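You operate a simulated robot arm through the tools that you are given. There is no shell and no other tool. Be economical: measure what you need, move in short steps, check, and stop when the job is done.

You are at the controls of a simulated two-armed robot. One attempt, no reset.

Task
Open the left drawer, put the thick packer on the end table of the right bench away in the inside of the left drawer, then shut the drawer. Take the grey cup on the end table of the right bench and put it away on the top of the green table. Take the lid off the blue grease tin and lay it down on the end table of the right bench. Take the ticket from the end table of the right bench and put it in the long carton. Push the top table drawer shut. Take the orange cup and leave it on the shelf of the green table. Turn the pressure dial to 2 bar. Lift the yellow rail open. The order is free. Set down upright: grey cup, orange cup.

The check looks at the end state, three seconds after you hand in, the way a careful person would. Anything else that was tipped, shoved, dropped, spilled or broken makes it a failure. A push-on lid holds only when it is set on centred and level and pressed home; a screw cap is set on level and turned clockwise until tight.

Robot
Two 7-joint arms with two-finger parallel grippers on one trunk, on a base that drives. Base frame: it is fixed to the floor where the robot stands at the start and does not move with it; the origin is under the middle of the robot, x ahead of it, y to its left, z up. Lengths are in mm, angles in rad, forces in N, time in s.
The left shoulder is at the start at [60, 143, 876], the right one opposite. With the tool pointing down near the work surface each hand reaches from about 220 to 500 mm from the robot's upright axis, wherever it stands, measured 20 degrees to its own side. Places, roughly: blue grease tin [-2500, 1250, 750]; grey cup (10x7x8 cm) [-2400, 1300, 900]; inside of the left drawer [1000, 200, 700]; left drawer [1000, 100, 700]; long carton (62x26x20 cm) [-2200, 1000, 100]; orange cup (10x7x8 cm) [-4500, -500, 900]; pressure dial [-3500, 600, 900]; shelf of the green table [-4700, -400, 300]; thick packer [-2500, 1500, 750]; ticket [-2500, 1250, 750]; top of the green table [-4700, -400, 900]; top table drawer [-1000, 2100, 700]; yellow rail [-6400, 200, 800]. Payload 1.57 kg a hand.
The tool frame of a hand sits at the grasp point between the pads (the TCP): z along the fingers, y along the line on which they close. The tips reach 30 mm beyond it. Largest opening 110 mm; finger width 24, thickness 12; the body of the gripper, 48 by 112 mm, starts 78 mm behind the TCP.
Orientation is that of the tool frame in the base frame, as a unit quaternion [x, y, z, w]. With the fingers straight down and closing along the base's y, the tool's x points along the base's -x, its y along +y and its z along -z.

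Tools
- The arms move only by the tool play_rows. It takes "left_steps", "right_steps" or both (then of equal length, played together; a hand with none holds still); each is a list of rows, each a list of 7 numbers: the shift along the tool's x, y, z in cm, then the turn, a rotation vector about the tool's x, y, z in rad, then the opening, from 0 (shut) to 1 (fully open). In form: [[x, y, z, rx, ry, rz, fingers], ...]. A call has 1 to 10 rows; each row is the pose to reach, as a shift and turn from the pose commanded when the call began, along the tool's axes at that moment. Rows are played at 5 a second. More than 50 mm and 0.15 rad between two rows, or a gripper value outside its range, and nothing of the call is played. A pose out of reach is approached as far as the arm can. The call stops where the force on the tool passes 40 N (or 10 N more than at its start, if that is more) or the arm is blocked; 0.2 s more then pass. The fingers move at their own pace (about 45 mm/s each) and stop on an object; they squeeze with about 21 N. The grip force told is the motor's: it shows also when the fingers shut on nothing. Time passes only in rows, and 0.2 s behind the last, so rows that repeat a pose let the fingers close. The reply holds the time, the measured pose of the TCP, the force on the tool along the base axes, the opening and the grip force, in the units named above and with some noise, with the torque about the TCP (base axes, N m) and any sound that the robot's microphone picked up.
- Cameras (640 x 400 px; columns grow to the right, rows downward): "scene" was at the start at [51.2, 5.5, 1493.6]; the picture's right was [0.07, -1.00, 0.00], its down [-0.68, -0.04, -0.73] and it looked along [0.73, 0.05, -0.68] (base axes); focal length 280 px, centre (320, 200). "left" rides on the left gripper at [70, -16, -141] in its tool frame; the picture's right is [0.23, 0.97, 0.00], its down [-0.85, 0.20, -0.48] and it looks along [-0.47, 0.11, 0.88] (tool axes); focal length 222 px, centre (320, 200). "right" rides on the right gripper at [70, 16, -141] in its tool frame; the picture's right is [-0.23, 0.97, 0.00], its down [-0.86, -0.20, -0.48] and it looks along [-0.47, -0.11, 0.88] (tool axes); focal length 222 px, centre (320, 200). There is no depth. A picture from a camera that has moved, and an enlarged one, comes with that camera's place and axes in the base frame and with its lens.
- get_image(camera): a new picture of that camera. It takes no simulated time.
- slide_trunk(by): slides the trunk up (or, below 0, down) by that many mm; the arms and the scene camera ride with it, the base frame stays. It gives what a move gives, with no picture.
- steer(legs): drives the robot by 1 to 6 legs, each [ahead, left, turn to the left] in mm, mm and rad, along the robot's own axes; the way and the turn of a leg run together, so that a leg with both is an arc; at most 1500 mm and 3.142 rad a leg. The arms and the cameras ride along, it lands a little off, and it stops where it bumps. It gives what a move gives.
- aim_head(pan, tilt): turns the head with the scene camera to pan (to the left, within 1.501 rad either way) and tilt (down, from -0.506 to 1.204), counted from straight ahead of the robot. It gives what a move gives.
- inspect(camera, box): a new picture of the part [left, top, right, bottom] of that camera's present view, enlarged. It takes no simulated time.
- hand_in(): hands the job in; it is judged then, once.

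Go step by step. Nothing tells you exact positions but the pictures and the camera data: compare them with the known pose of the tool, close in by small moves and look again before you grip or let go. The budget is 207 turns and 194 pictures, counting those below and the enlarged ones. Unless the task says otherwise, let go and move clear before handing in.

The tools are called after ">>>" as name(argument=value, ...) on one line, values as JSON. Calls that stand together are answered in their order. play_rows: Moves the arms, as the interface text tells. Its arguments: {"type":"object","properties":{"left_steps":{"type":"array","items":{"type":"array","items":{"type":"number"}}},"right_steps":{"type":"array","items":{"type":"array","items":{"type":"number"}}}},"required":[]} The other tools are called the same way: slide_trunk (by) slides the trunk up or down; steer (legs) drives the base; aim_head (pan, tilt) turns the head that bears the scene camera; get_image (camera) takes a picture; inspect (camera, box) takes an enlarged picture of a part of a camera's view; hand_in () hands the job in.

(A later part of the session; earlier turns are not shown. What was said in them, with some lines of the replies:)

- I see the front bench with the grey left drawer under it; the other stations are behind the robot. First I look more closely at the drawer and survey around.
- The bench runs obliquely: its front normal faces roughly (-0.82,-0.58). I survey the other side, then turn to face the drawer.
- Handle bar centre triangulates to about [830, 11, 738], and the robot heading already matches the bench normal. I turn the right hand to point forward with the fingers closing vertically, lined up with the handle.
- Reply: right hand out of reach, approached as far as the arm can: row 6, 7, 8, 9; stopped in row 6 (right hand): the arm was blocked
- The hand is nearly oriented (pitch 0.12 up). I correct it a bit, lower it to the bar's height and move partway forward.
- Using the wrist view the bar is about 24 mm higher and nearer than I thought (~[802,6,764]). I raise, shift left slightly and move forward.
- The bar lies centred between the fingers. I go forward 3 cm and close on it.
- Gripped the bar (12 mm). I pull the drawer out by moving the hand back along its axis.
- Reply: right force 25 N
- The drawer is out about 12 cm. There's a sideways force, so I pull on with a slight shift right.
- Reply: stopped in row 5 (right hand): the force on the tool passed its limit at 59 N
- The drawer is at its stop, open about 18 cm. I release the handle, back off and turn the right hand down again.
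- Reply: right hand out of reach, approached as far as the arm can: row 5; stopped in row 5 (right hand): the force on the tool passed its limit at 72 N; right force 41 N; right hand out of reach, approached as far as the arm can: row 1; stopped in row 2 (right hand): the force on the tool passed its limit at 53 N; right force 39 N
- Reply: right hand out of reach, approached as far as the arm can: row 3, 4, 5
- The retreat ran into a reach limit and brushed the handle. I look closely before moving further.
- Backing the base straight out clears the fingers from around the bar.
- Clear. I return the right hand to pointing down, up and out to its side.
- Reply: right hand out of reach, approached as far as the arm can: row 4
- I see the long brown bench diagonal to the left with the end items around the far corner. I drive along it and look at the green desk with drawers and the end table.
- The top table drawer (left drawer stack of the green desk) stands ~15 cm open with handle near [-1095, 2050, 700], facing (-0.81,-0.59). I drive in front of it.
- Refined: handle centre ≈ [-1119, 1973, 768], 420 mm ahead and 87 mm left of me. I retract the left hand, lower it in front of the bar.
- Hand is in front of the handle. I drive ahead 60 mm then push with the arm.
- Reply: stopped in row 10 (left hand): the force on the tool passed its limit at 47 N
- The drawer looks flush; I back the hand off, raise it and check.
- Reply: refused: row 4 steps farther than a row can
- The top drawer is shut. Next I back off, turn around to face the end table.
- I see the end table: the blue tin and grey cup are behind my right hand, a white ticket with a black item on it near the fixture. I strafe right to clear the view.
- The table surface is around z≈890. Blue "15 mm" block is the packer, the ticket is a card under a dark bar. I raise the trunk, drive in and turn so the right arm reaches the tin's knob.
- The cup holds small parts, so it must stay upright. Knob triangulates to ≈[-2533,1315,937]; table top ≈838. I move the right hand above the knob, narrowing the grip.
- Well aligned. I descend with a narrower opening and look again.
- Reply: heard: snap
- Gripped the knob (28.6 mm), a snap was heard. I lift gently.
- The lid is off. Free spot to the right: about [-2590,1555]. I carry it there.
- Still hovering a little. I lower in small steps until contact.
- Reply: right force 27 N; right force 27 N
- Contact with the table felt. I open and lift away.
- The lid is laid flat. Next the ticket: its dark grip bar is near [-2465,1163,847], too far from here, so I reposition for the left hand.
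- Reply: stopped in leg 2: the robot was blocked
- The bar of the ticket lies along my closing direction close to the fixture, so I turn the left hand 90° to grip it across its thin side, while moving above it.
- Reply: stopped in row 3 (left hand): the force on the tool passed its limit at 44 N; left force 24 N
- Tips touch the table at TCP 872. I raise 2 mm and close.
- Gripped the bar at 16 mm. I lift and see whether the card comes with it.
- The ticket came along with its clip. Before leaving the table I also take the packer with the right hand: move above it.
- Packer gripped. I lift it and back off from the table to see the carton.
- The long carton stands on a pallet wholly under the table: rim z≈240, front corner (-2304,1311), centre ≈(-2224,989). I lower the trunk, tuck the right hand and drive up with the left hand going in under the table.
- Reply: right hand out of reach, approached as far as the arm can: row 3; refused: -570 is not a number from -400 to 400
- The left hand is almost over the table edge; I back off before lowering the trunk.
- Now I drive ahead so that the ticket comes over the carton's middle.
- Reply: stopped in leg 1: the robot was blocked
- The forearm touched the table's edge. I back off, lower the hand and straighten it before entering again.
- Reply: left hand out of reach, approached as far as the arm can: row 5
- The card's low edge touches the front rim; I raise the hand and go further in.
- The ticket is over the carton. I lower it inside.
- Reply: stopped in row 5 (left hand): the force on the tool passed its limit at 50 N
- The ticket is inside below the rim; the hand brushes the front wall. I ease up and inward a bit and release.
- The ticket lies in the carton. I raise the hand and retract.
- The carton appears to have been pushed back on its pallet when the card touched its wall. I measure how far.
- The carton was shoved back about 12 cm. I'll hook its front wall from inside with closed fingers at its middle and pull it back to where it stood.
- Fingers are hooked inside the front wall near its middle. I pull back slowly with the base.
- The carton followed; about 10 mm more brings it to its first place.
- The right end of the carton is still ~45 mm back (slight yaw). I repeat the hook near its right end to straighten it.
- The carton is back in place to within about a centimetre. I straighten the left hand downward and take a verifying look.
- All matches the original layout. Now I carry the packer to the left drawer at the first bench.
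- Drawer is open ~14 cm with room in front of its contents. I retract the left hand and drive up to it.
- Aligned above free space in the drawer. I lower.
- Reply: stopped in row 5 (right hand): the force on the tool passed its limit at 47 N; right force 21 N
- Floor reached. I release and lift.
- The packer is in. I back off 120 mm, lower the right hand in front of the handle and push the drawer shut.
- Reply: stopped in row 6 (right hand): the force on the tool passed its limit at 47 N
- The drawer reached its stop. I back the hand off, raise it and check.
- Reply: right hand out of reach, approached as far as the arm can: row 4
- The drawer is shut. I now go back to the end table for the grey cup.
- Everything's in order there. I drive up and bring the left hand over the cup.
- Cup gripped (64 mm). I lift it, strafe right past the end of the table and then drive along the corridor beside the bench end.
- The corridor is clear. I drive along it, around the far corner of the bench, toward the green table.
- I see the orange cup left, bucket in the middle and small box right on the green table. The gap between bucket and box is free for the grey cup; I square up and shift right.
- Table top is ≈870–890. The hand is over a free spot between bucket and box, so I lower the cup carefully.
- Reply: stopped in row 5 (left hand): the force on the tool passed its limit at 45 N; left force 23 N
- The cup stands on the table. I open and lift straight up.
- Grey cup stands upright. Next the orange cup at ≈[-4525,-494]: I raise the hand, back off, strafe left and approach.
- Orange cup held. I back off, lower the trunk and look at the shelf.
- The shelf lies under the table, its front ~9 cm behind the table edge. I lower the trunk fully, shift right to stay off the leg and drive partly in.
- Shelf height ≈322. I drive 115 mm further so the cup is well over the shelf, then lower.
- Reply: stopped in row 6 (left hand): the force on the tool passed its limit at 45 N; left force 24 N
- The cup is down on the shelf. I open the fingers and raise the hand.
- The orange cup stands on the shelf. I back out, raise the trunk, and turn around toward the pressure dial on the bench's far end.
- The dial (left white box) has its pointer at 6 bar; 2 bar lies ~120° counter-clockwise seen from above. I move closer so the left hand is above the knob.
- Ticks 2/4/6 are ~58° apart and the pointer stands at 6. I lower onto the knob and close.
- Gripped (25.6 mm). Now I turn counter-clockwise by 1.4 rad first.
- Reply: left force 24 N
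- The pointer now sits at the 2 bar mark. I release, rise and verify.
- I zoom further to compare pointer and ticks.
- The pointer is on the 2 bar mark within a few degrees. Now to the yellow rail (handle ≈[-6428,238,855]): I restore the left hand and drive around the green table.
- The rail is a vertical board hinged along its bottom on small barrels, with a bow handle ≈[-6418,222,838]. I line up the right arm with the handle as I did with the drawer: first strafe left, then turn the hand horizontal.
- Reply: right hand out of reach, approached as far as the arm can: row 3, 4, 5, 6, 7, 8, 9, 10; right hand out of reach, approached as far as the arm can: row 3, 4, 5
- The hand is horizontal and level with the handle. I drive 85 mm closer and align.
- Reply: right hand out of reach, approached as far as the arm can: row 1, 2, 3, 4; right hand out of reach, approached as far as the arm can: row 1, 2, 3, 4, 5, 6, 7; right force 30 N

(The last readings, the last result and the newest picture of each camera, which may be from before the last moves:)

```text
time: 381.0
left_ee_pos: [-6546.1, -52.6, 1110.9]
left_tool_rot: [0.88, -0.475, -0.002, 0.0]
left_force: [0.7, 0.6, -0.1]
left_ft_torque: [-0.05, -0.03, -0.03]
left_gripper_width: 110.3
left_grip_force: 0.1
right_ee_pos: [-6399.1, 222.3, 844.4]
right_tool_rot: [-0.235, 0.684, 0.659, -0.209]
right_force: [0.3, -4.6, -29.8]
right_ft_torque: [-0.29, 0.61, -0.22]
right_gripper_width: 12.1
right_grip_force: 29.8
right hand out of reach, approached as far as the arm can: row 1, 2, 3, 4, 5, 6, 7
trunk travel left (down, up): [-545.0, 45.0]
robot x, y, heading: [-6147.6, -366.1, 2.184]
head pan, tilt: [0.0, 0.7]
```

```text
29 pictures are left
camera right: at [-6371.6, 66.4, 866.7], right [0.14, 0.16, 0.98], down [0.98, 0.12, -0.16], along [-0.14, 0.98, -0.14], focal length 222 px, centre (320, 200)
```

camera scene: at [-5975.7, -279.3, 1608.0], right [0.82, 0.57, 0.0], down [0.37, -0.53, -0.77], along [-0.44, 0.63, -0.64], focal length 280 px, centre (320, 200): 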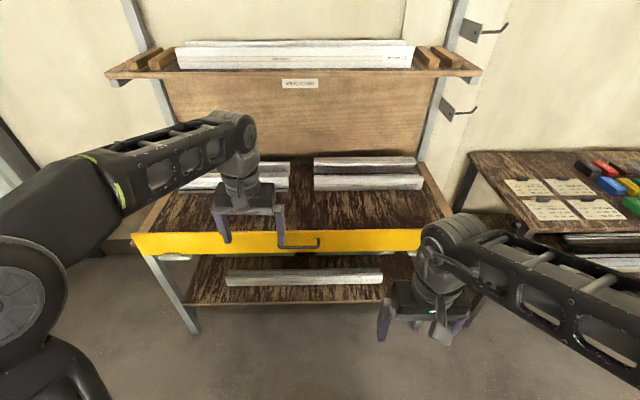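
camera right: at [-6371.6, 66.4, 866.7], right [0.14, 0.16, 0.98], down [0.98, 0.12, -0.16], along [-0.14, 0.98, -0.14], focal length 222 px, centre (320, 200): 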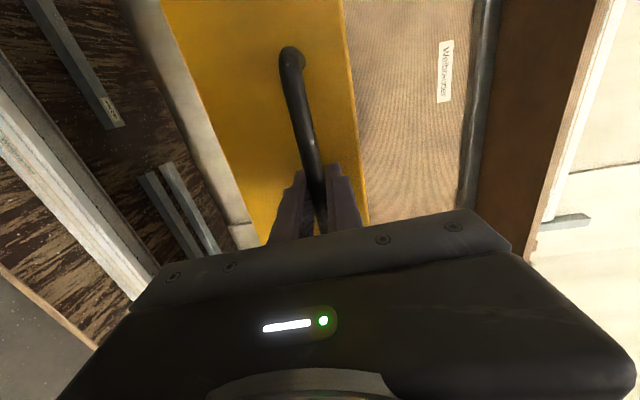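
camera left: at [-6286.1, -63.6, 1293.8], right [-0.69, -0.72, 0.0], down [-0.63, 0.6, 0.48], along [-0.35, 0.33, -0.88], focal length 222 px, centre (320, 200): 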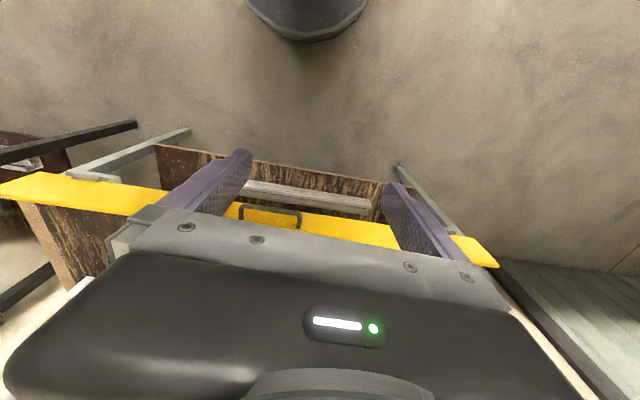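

Bar gripped. I test lifting gently upward.

>>> play_rows(right_steps=[[0, 0.5, 0, 0, 0, 0, 0], [0, 1.0, 0, 0, 0, 0, 0], [0, 1.5, 0, 0, 0, 0, 0], [0, 2.0, 0, 0, 0, 0, 0]])

>>> get_image(camera="right")

```text
time: 381.4
left_ee_pos: [-6547.4, -52.7, 1112.4]
left_tool_rot: [0.88, -0.475, -0.003, 0.001]
left_force: [-0.4, -1.1, 0.8]
left_ft_torque: [-0.02, -0.01, 0.01]
left_gripper_width: 109.9
left_grip_force: 0.0
right_ee_pos: [-6397.8, 221.0, 843.7]
right_tool_rot: [-0.236, 0.688, 0.654, -0.207]
right_force: [-7.0, 8.1, -14.4]
right_ft_torque: [-0.41, 0.6, 0.32]
right_gripper_width: 12.3
right_grip_force: 29.6
trunk travel left (down, up): [-545.0, 45.0]
robot x, y, heading: [-6151.1, -365.9, 2.181]
head pan, tilt: [0.0, 0.7]
stopped in row 1 (right hand): the force on the tool passed its limit at 43 N (the readings are from after the stop); the commanded pose is now the measured one
```

```text
28 pictures are left
camera right: at [-6371.1, 65.7, 867.8], right [0.13, 0.17, 0.98], down [0.98, 0.12, -0.15], along [-0.14, 0.98, -0.15], focal length 222 px, centre (320, 200)
```

right: 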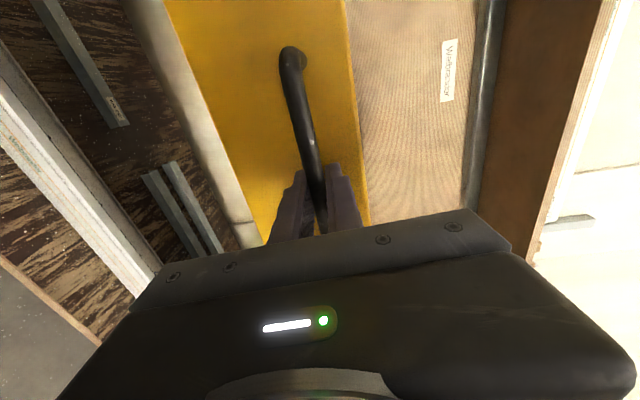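

Straight up is rigid, as fits a bottom hinge. I try pulling outward with a slight descent.

>>> play_rows(right_steps=[[0, 0, -0.5, 0, 0, 0, 0], [0, -0.2, -1.0, 0, 0, 0, 0], [0, -0.5, -1.5, 0, 0, 0, 0], [0, -0.8, -2.0, 0, 0, 0, 0]])

>>> get_image(camera="right")

```text
time: 382.1
left_ee_pos: [-6547.1, -53.2, 1112.3]
left_tool_rot: [0.88, -0.475, -0.002, 0.001]
left_force: [0.4, 0.2, -0.3]
left_ft_torque: [0.01, 0.0, 0.01]
left_gripper_width: 110.1
left_grip_force: 0.0
right_ee_pos: [-6392.1, 212.7, 839.2]
right_tool_rot: [-0.237, 0.691, 0.651, -0.207]
right_force: [-7.5, 9.2, -16.1]
right_ft_torque: [-0.4, 0.6, 0.43]
right_gripper_width: 12.1
right_grip_force: 29.6
trunk travel left (down, up): [-545.0, 45.0]
robot x, y, heading: [-6148.0, -364.8, 2.185]
head pan, tilt: [0.0, 0.7]
stopped in row 3 (right hand): the force on the tool passed its limit at 40 N (the readings are from after the stop); the commanded pose is now the measured one
```

```text
27 pictures are left
camera right: at [-6364.8, 57.3, 863.4], right [0.13, 0.17, 0.98], down [0.98, 0.12, -0.15], along [-0.14, 0.98, -0.16], focal length 222 px, centre (320, 200)
```

right: 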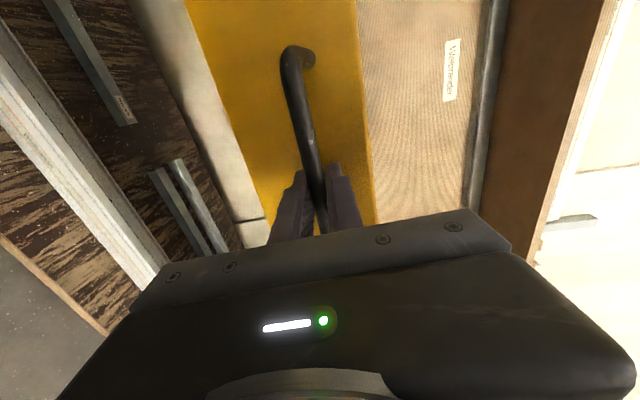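

It moves: the rail swings outward about its bottom hinge. I follow that arc (radius ≈90 mm).

>>> play_rows(right_steps=[[0, -0.4, -0.4, 0, 0, 0, 0], [0, -0.75, -0.85, 0, 0, 0, 0], [0, -1.4, -1.5, 0, 0, 0, 0], [0, -2.0, -2.0, 0, 0, 0, 0], [0, -2.6, -2.5, 0, 0, 0, 0], [0, -3.5, -3.0, 0, 0, 0, 0], [0, -4.8, -3.5, 0, 0, 0, 0]])

>>> get_image(camera="scene")

```text
time: 383.7
left_ee_pos: [-6548.0, -53.2, 1111.4]
left_tool_rot: [0.88, -0.474, -0.002, -0.001]
left_force: [-0.4, 0.2, -0.3]
left_ft_torque: [0.04, 0.01, 0.0]
left_gripper_width: 110.2
left_grip_force: 0.1
right_ee_pos: [-6370.1, 189.3, 814.3]
right_tool_rot: [-0.24, 0.689, 0.651, -0.211]
right_force: [-26.8, 4.1, -13.1]
right_ft_torque: [-0.45, 0.57, 0.14]
right_gripper_width: 12.3
right_grip_force: 29.6
right hand out of reach, approached as far as the arm can: row 6, 7
trunk travel left (down, up): [-545.0, 45.0]
robot x, y, heading: [-6149.8, -365.9, 2.18]
head pan, tilt: [0.0, 0.7]
```

```text
26 pictures are left
camera scene: at [-6187.0, -318.3, 1567.9], right [0.82, 0.57, 0.0], down [0.37, -0.53, -0.76], along [-0.44, 0.63, -0.65], focal length 280 px, centre (320, 200)
```

scene: 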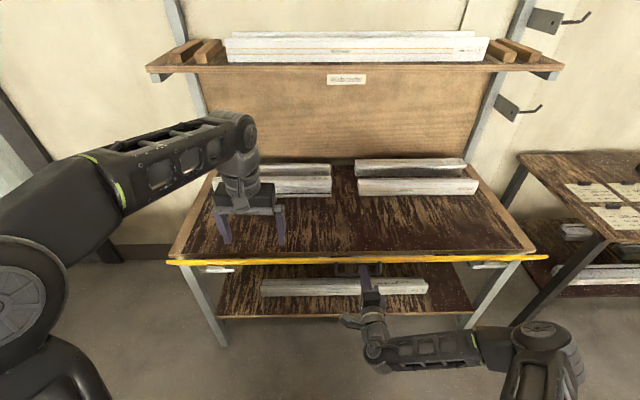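

The rail is about half way down. I continue along the arc, mostly downward now, relieving the side force.

>>> play_rows(right_steps=[[0.4, -0.6, -0.5, 0, 0, 0, 0], [0.6, -1.4, -0.9, 0, 0, 0, 0], [0.6, -2.4, -1.2, 0, 0, 0, 0], [0.6, -3.4, -1.4, 0, 0, 0, 0], [0.6, -4.4, -1.4, 0, 0, 0, 0], [0.6, -5.4, -1.3, 0, 0, 0, 0]])

>>> get_image(camera="right")

```text
time: 385.1
left_ee_pos: [-6547.4, -54.8, 1111.5]
left_tool_rot: [0.88, -0.475, -0.002, 0.0]
left_force: [-0.7, 0.8, 1.1]
left_ft_torque: [-0.01, 0.02, 0.01]
left_gripper_width: 110.3
left_grip_force: 0.1
right_ee_pos: [-6361.2, 188.2, 813.4]
right_tool_rot: [-0.24, 0.687, 0.653, -0.211]
right_force: [-24.3, -13.0, -4.7]
right_ft_torque: [-0.47, 0.58, 0.34]
right_gripper_width: 12.5
right_grip_force: 29.8
right hand out of reach, approached as far as the arm can: row 1, 2, 3, 4, 5, 6
trunk travel left (down, up): [-545.0, 45.0]
robot x, y, heading: [-6150.4, -368.4, 2.181]
head pan, tilt: [0.0, 0.7]
```

```text
25 pictures are left
camera right: at [-6333.2, 32.9, 838.0], right [0.13, 0.17, 0.98], down [0.98, 0.13, -0.15], along [-0.15, 0.98, -0.15], focal length 222 px, centre (320, 200)
```

right: 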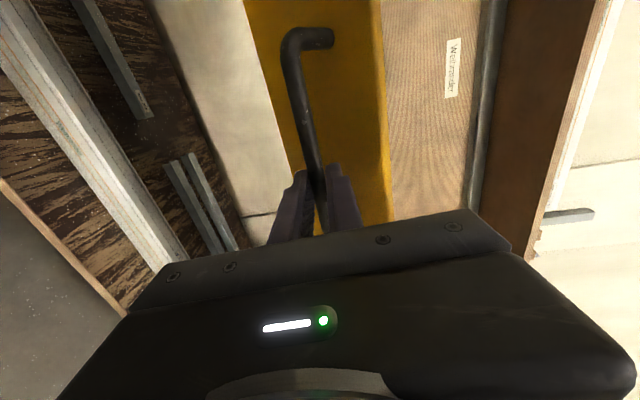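

The arm itself is at its reach limit, so I use the trunk to move down.

>>> slide_trunk(by=-30)

>>> get_image(camera="scene")

```text
time: 385.8
left_ee_pos: [-6544.9, -55.3, 1083.2]
left_tool_rot: [0.88, -0.475, -0.004, 0.0]
left_force: [-0.1, -0.1, 0.1]
left_ft_torque: [0.03, 0.0, 0.02]
left_gripper_width: 109.9
left_grip_force: 0.0
right_ee_pos: [-6354.8, 190.5, 783.2]
right_tool_rot: [-0.236, 0.689, 0.654, -0.206]
right_force: [8.4, -24.5, -3.8]
right_ft_torque: [-0.46, 0.52, -0.11]
right_gripper_width: 12.4
right_grip_force: 29.5
trunk travel left (down, up): [-515.0, 75.0]
robot x, y, heading: [-6151.0, -364.9, 2.181]
head pan, tilt: [0.0, 0.7]
```

```text
24 pictures are left
camera scene: at [-6182.0, -322.5, 1537.9], right [0.82, 0.57, 0.0], down [0.37, -0.53, -0.77], along [-0.44, 0.63, -0.64], focal length 280 px, centre (320, 200)
```

scene: 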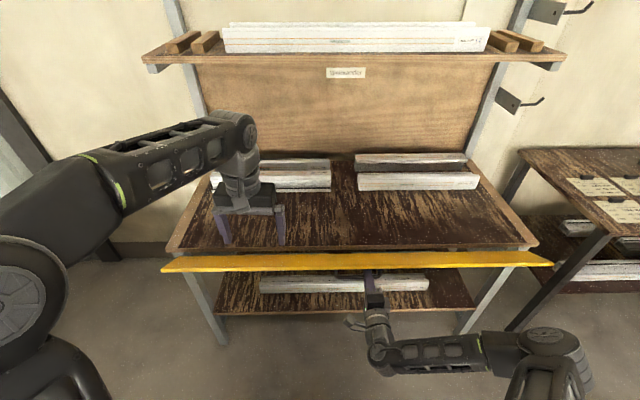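

>>> play_rows(right_steps=[[0, 0, -0.4, 0, 0, 0, 0], [0, -0.3, -0.8, 0, 0, 0, 0]])

>>> slide_trunk(by=-35)

>>> slide_trunk(by=-20)

>>> get_image(camera="scene")

```text
time: 386.4
left_ee_pos: [-6549.0, -52.0, 1080.6]
left_tool_rot: [0.88, -0.474, -0.003, 0.001]
left_force: [-0.4, -0.5, -0.9]
left_ft_torque: [0.0, -0.03, -0.03]
left_gripper_width: 109.8
left_grip_force: 0.1
right_ee_pos: [-6354.9, 189.6, 784.9]
right_tool_rot: [-0.238, 0.687, 0.654, -0.207]
right_force: [-20.6, 17.8, -7.2]
right_ft_torque: [-0.47, 0.61, 0.01]
right_gripper_width: 12.7
right_grip_force: 29.5
right hand out of reach, approached as far as the arm can: row 2
trunk travel left (down, up): [-515.0, 75.0]
robot x, y, heading: [-6152.8, -363.1, 2.18]
head pan, tilt: [0.0, 0.7]
```

```text
time: 387.2
left_ee_pos: [-6546.5, -53.5, 1046.1]
left_tool_rot: [0.88, -0.474, -0.003, 0.002]
left_force: [-0.9, 0.7, -0.5]
left_ft_torque: [0.02, 0.0, 0.03]
left_gripper_width: 110.0
left_grip_force: 0.1
right_ee_pos: [-6351.5, 188.4, 749.3]
right_tool_rot: [-0.237, 0.689, 0.653, -0.207]
right_force: [-15.2, 23.0, 1.2]
right_ft_torque: [-0.42, 0.57, -0.11]
right_gripper_width: 12.6
right_grip_force: 29.6
trunk travel left (down, up): [-480.0, 110.0]
robot x, y, heading: [-6150.2, -362.1, 2.178]
head pan, tilt: [0.0, 0.7]
```

```text
time: 388.1
left_ee_pos: [-6544.6, -53.1, 1027.6]
left_tool_rot: [0.88, -0.475, -0.004, 0.0]
left_force: [-0.4, 0.6, -0.8]
left_ft_torque: [0.01, 0.01, -0.01]
left_gripper_width: 109.8
left_grip_force: 0.0
right_ee_pos: [-6352.0, 186.0, 735.8]
right_tool_rot: [-0.233, 0.684, 0.659, -0.21]
right_force: [3.3, -1.8, 2.8]
right_ft_torque: [-0.39, 0.69, 0.02]
right_gripper_width: 12.1
right_grip_force: 29.2
trunk travel left (down, up): [-461.0, 129.0]
robot x, y, heading: [-6151.0, -366.3, 2.184]
head pan, tilt: [0.0, 0.7]
stopped: the force on the tool passed its limit at 40 N (the readings are from after the stop); the commanded pose is now the measured one
```

```text
23 pictures are left
camera scene: at [-6182.5, -320.5, 1483.1], right [0.82, 0.57, 0.0], down [0.37, -0.53, -0.77], along [-0.44, 0.63, -0.64], focal length 280 px, centre (320, 200)
```

scene: 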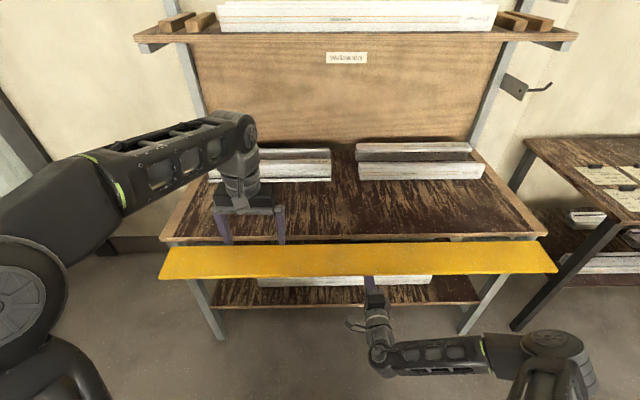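

>>> play_rows(right_steps=[[0, -0.5, 0.2, 0, 0, 0, 0], [0, -1.0, 0.5, 0, 0, 0, 0], [0, -1.6, 0.9, 0, 0, 0, 0], [0, -2.2, 1.4, 0, 0, 0, 0]])

>>> get_image(camera="right")

```text
time: 388.8
left_ee_pos: [-6543.4, -56.4, 1028.0]
left_tool_rot: [0.88, -0.476, -0.004, 0.0]
left_force: [0.6, 0.5, 0.3]
left_ft_torque: [0.0, 0.04, -0.01]
left_gripper_width: 110.2
left_grip_force: 0.1
right_ee_pos: [-6356.2, 191.6, 735.7]
right_tool_rot: [-0.233, 0.68, 0.661, -0.215]
right_force: [11.1, -13.0, 14.1]
right_ft_torque: [-0.34, 0.83, 0.06]
right_gripper_width: 12.6
right_grip_force: 29.5
right hand out of reach, approached as far as the arm can: row 2, 3
trunk travel left (down, up): [-461.0, 129.0]
robot x, y, heading: [-6145.6, -364.9, 2.177]
head pan, tilt: [0.0, 0.7]
stopped in row 3 (right hand): the force on the tool passed its limit at 44 N (the readings are from after the stop); the commanded pose is now the measured one
```

```text
22 pictures are left
camera right: at [-6328.0, 37.0, 756.4], right [0.15, 0.15, 0.98], down [0.98, 0.13, -0.17], along [-0.15, 0.98, -0.13], focal length 222 px, centre (320, 200)
```

right: 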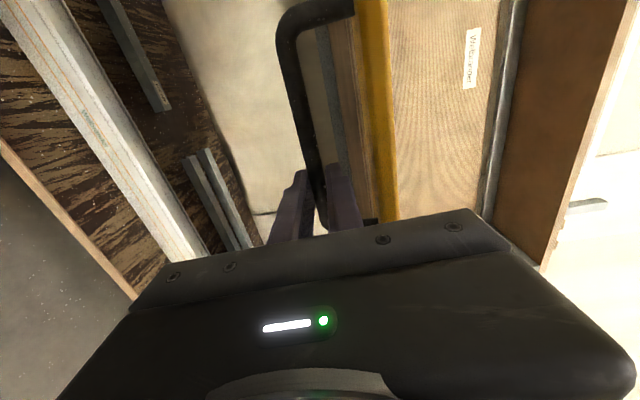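

The board is now horizontal. I probe a bit further down with the trunk to make sure it is at its stop.

>>> slide_trunk(by=-15)

>>> inspect(camera="scene", box=[140, 210, 580, 340])

```text
time: 389.2
left_ee_pos: [-6543.4, -55.7, 1023.9]
left_tool_rot: [0.88, -0.476, -0.004, 0.0]
left_force: [0.0, 0.4, -1.3]
left_ft_torque: [-0.02, 0.02, 0.03]
left_gripper_width: 109.9
left_grip_force: 0.1
right_ee_pos: [-6356.9, 193.2, 736.0]
right_tool_rot: [-0.231, 0.676, 0.665, -0.217]
right_force: [12.2, -13.1, 12.4]
right_ft_torque: [-0.37, 0.77, -0.09]
right_gripper_width: 12.1
right_grip_force: 29.0
trunk travel left (down, up): [-456.0, 134.0]
robot x, y, heading: [-6148.3, -363.8, 2.172]
head pan, tilt: [0.0, 0.7]
stopped: the force on the tool passed its limit at 44 N (the readings are from after the stop); the commanded pose is now the measured one
```

```text
1.45 times, centred on (360, 275) of scene
camera zoom: at [-6180.2, -323.2, 1478.7], right [0.82, 0.57, 0.0], down [0.37, -0.53, -0.77], along [-0.44, 0.63, -0.64], focal length 408 px, centre (262, 91)
```

zoom: 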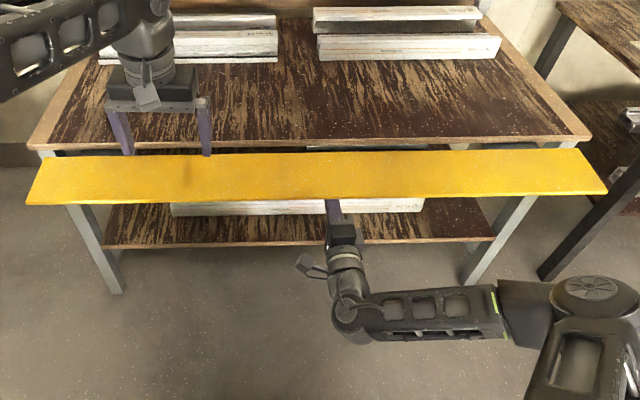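

The rail is firmly at its stop, open. I open the fingers slightly and back the base straight away.

>>> play_rows(right_steps=[[0, 0, 0, 0, 0, 0, 0.22], [0, 0, 0, 0, 0, 0, 0.24], [0, 0, 0, 0, 0, 0, 0.24]])

>>> get_image(camera="right")

```text
time: 390.0
left_ee_pos: [-6545.1, -54.2, 1021.6]
left_tool_rot: [0.879, -0.476, -0.003, 0.0]
left_force: [0.2, 0.3, 0.4]
left_ft_torque: [0.03, 0.01, -0.01]
left_gripper_width: 109.8
left_grip_force: 0.1
right_ee_pos: [-6358.2, 194.7, 733.2]
right_tool_rot: [-0.232, 0.678, 0.663, -0.217]
right_force: [0.4, -0.9, -0.8]
right_ft_torque: [-0.03, 0.0, -0.03]
right_gripper_width: 26.2
right_grip_force: 0.1
trunk travel left (down, up): [-456.0, 134.0]
robot x, y, heading: [-6148.0, -369.5, 2.182]
head pan, tilt: [0.0, 0.7]
```

```text
20 pictures are left
camera right: at [-6329.6, 39.0, 752.9], right [0.15, 0.15, 0.98], down [0.98, 0.13, -0.17], along [-0.15, 0.98, -0.12], focal length 222 px, centre (320, 200)
```

right: 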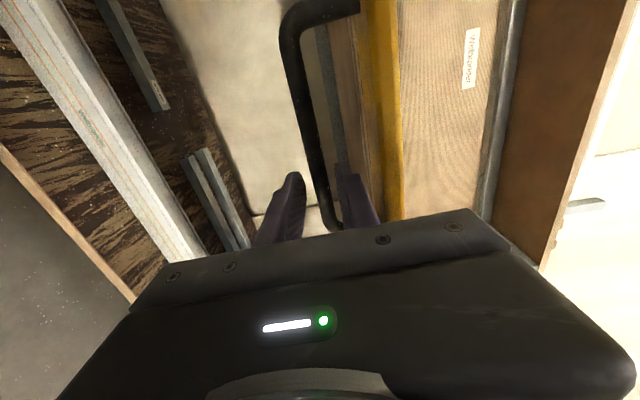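

>>> steer(legs=[[-300, 0, 0]])

>>> get_image(camera="scene")

```text
time: 392.0
left_ee_pos: [-6374.7, -300.0, 1024.0]
left_tool_rot: [0.88, -0.475, -0.004, 0.0]
left_force: [0.0, -0.3, 0.0]
left_ft_torque: [0.01, -0.01, 0.01]
left_gripper_width: 110.0
left_grip_force: 0.2
right_ee_pos: [-6187.0, -49.8, 733.8]
right_tool_rot: [-0.232, 0.678, 0.664, -0.216]
right_force: [0.0, -0.3, 1.1]
right_ft_torque: [-0.01, -0.01, 0.04]
right_gripper_width: 26.2
right_grip_force: 0.1
trunk travel left (down, up): [-456.0, 134.0]
robot x, y, heading: [-5978.6, -607.5, 2.185]
head pan, tilt: [0.0, 0.7]
```

```text
19 pictures are left
camera scene: at [-6011.6, -566.0, 1478.9], right [0.82, 0.57, 0.0], down [0.37, -0.53, -0.77], along [-0.44, 0.63, -0.64], focal length 280 px, centre (320, 200)
```

scene: 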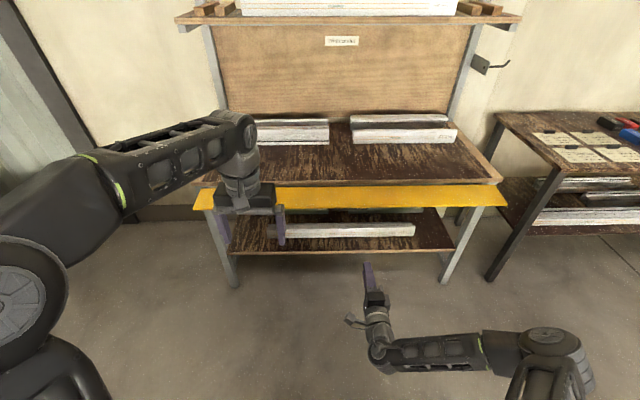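

All tasks are done: the rail stays open on its stop, both hands are free and clear. I hand in.

>>> hand_in()

```text
The job is handed in.
```

I finished every task and handed the job in, with three caveats: I shoved and then replaced the carton, the dial setting is approximate, and the yellow rail opened outward and down.

- **Packer and left drawer:** the blue 15 mm packer is in the left drawer, and the drawer is shut.
- **Cups:** the grey cup is upright on top of the green table. The orange cup is upright on its shelf. Both still have their small parts inside.
- **Grease tin:** the lid is off and lies flat on the end table.
- **Ticket and carton:** the ticket is in the long carton. While reaching in, I pushed the carton back about 12 cm on its pallet. I pulled it back to within 1–2 cm of where it stood.
- **Top table drawer:** pushed shut.
- **Pressure dial:** turned from 6 bar to 2 bar. By my reading the pointer could be up to about 7° from the mark.
- **Yellow rail:** it is hinged along its bottom edge and would not lift straight up. I swung it outward and down to its stop, where it now lies open and horizontal.
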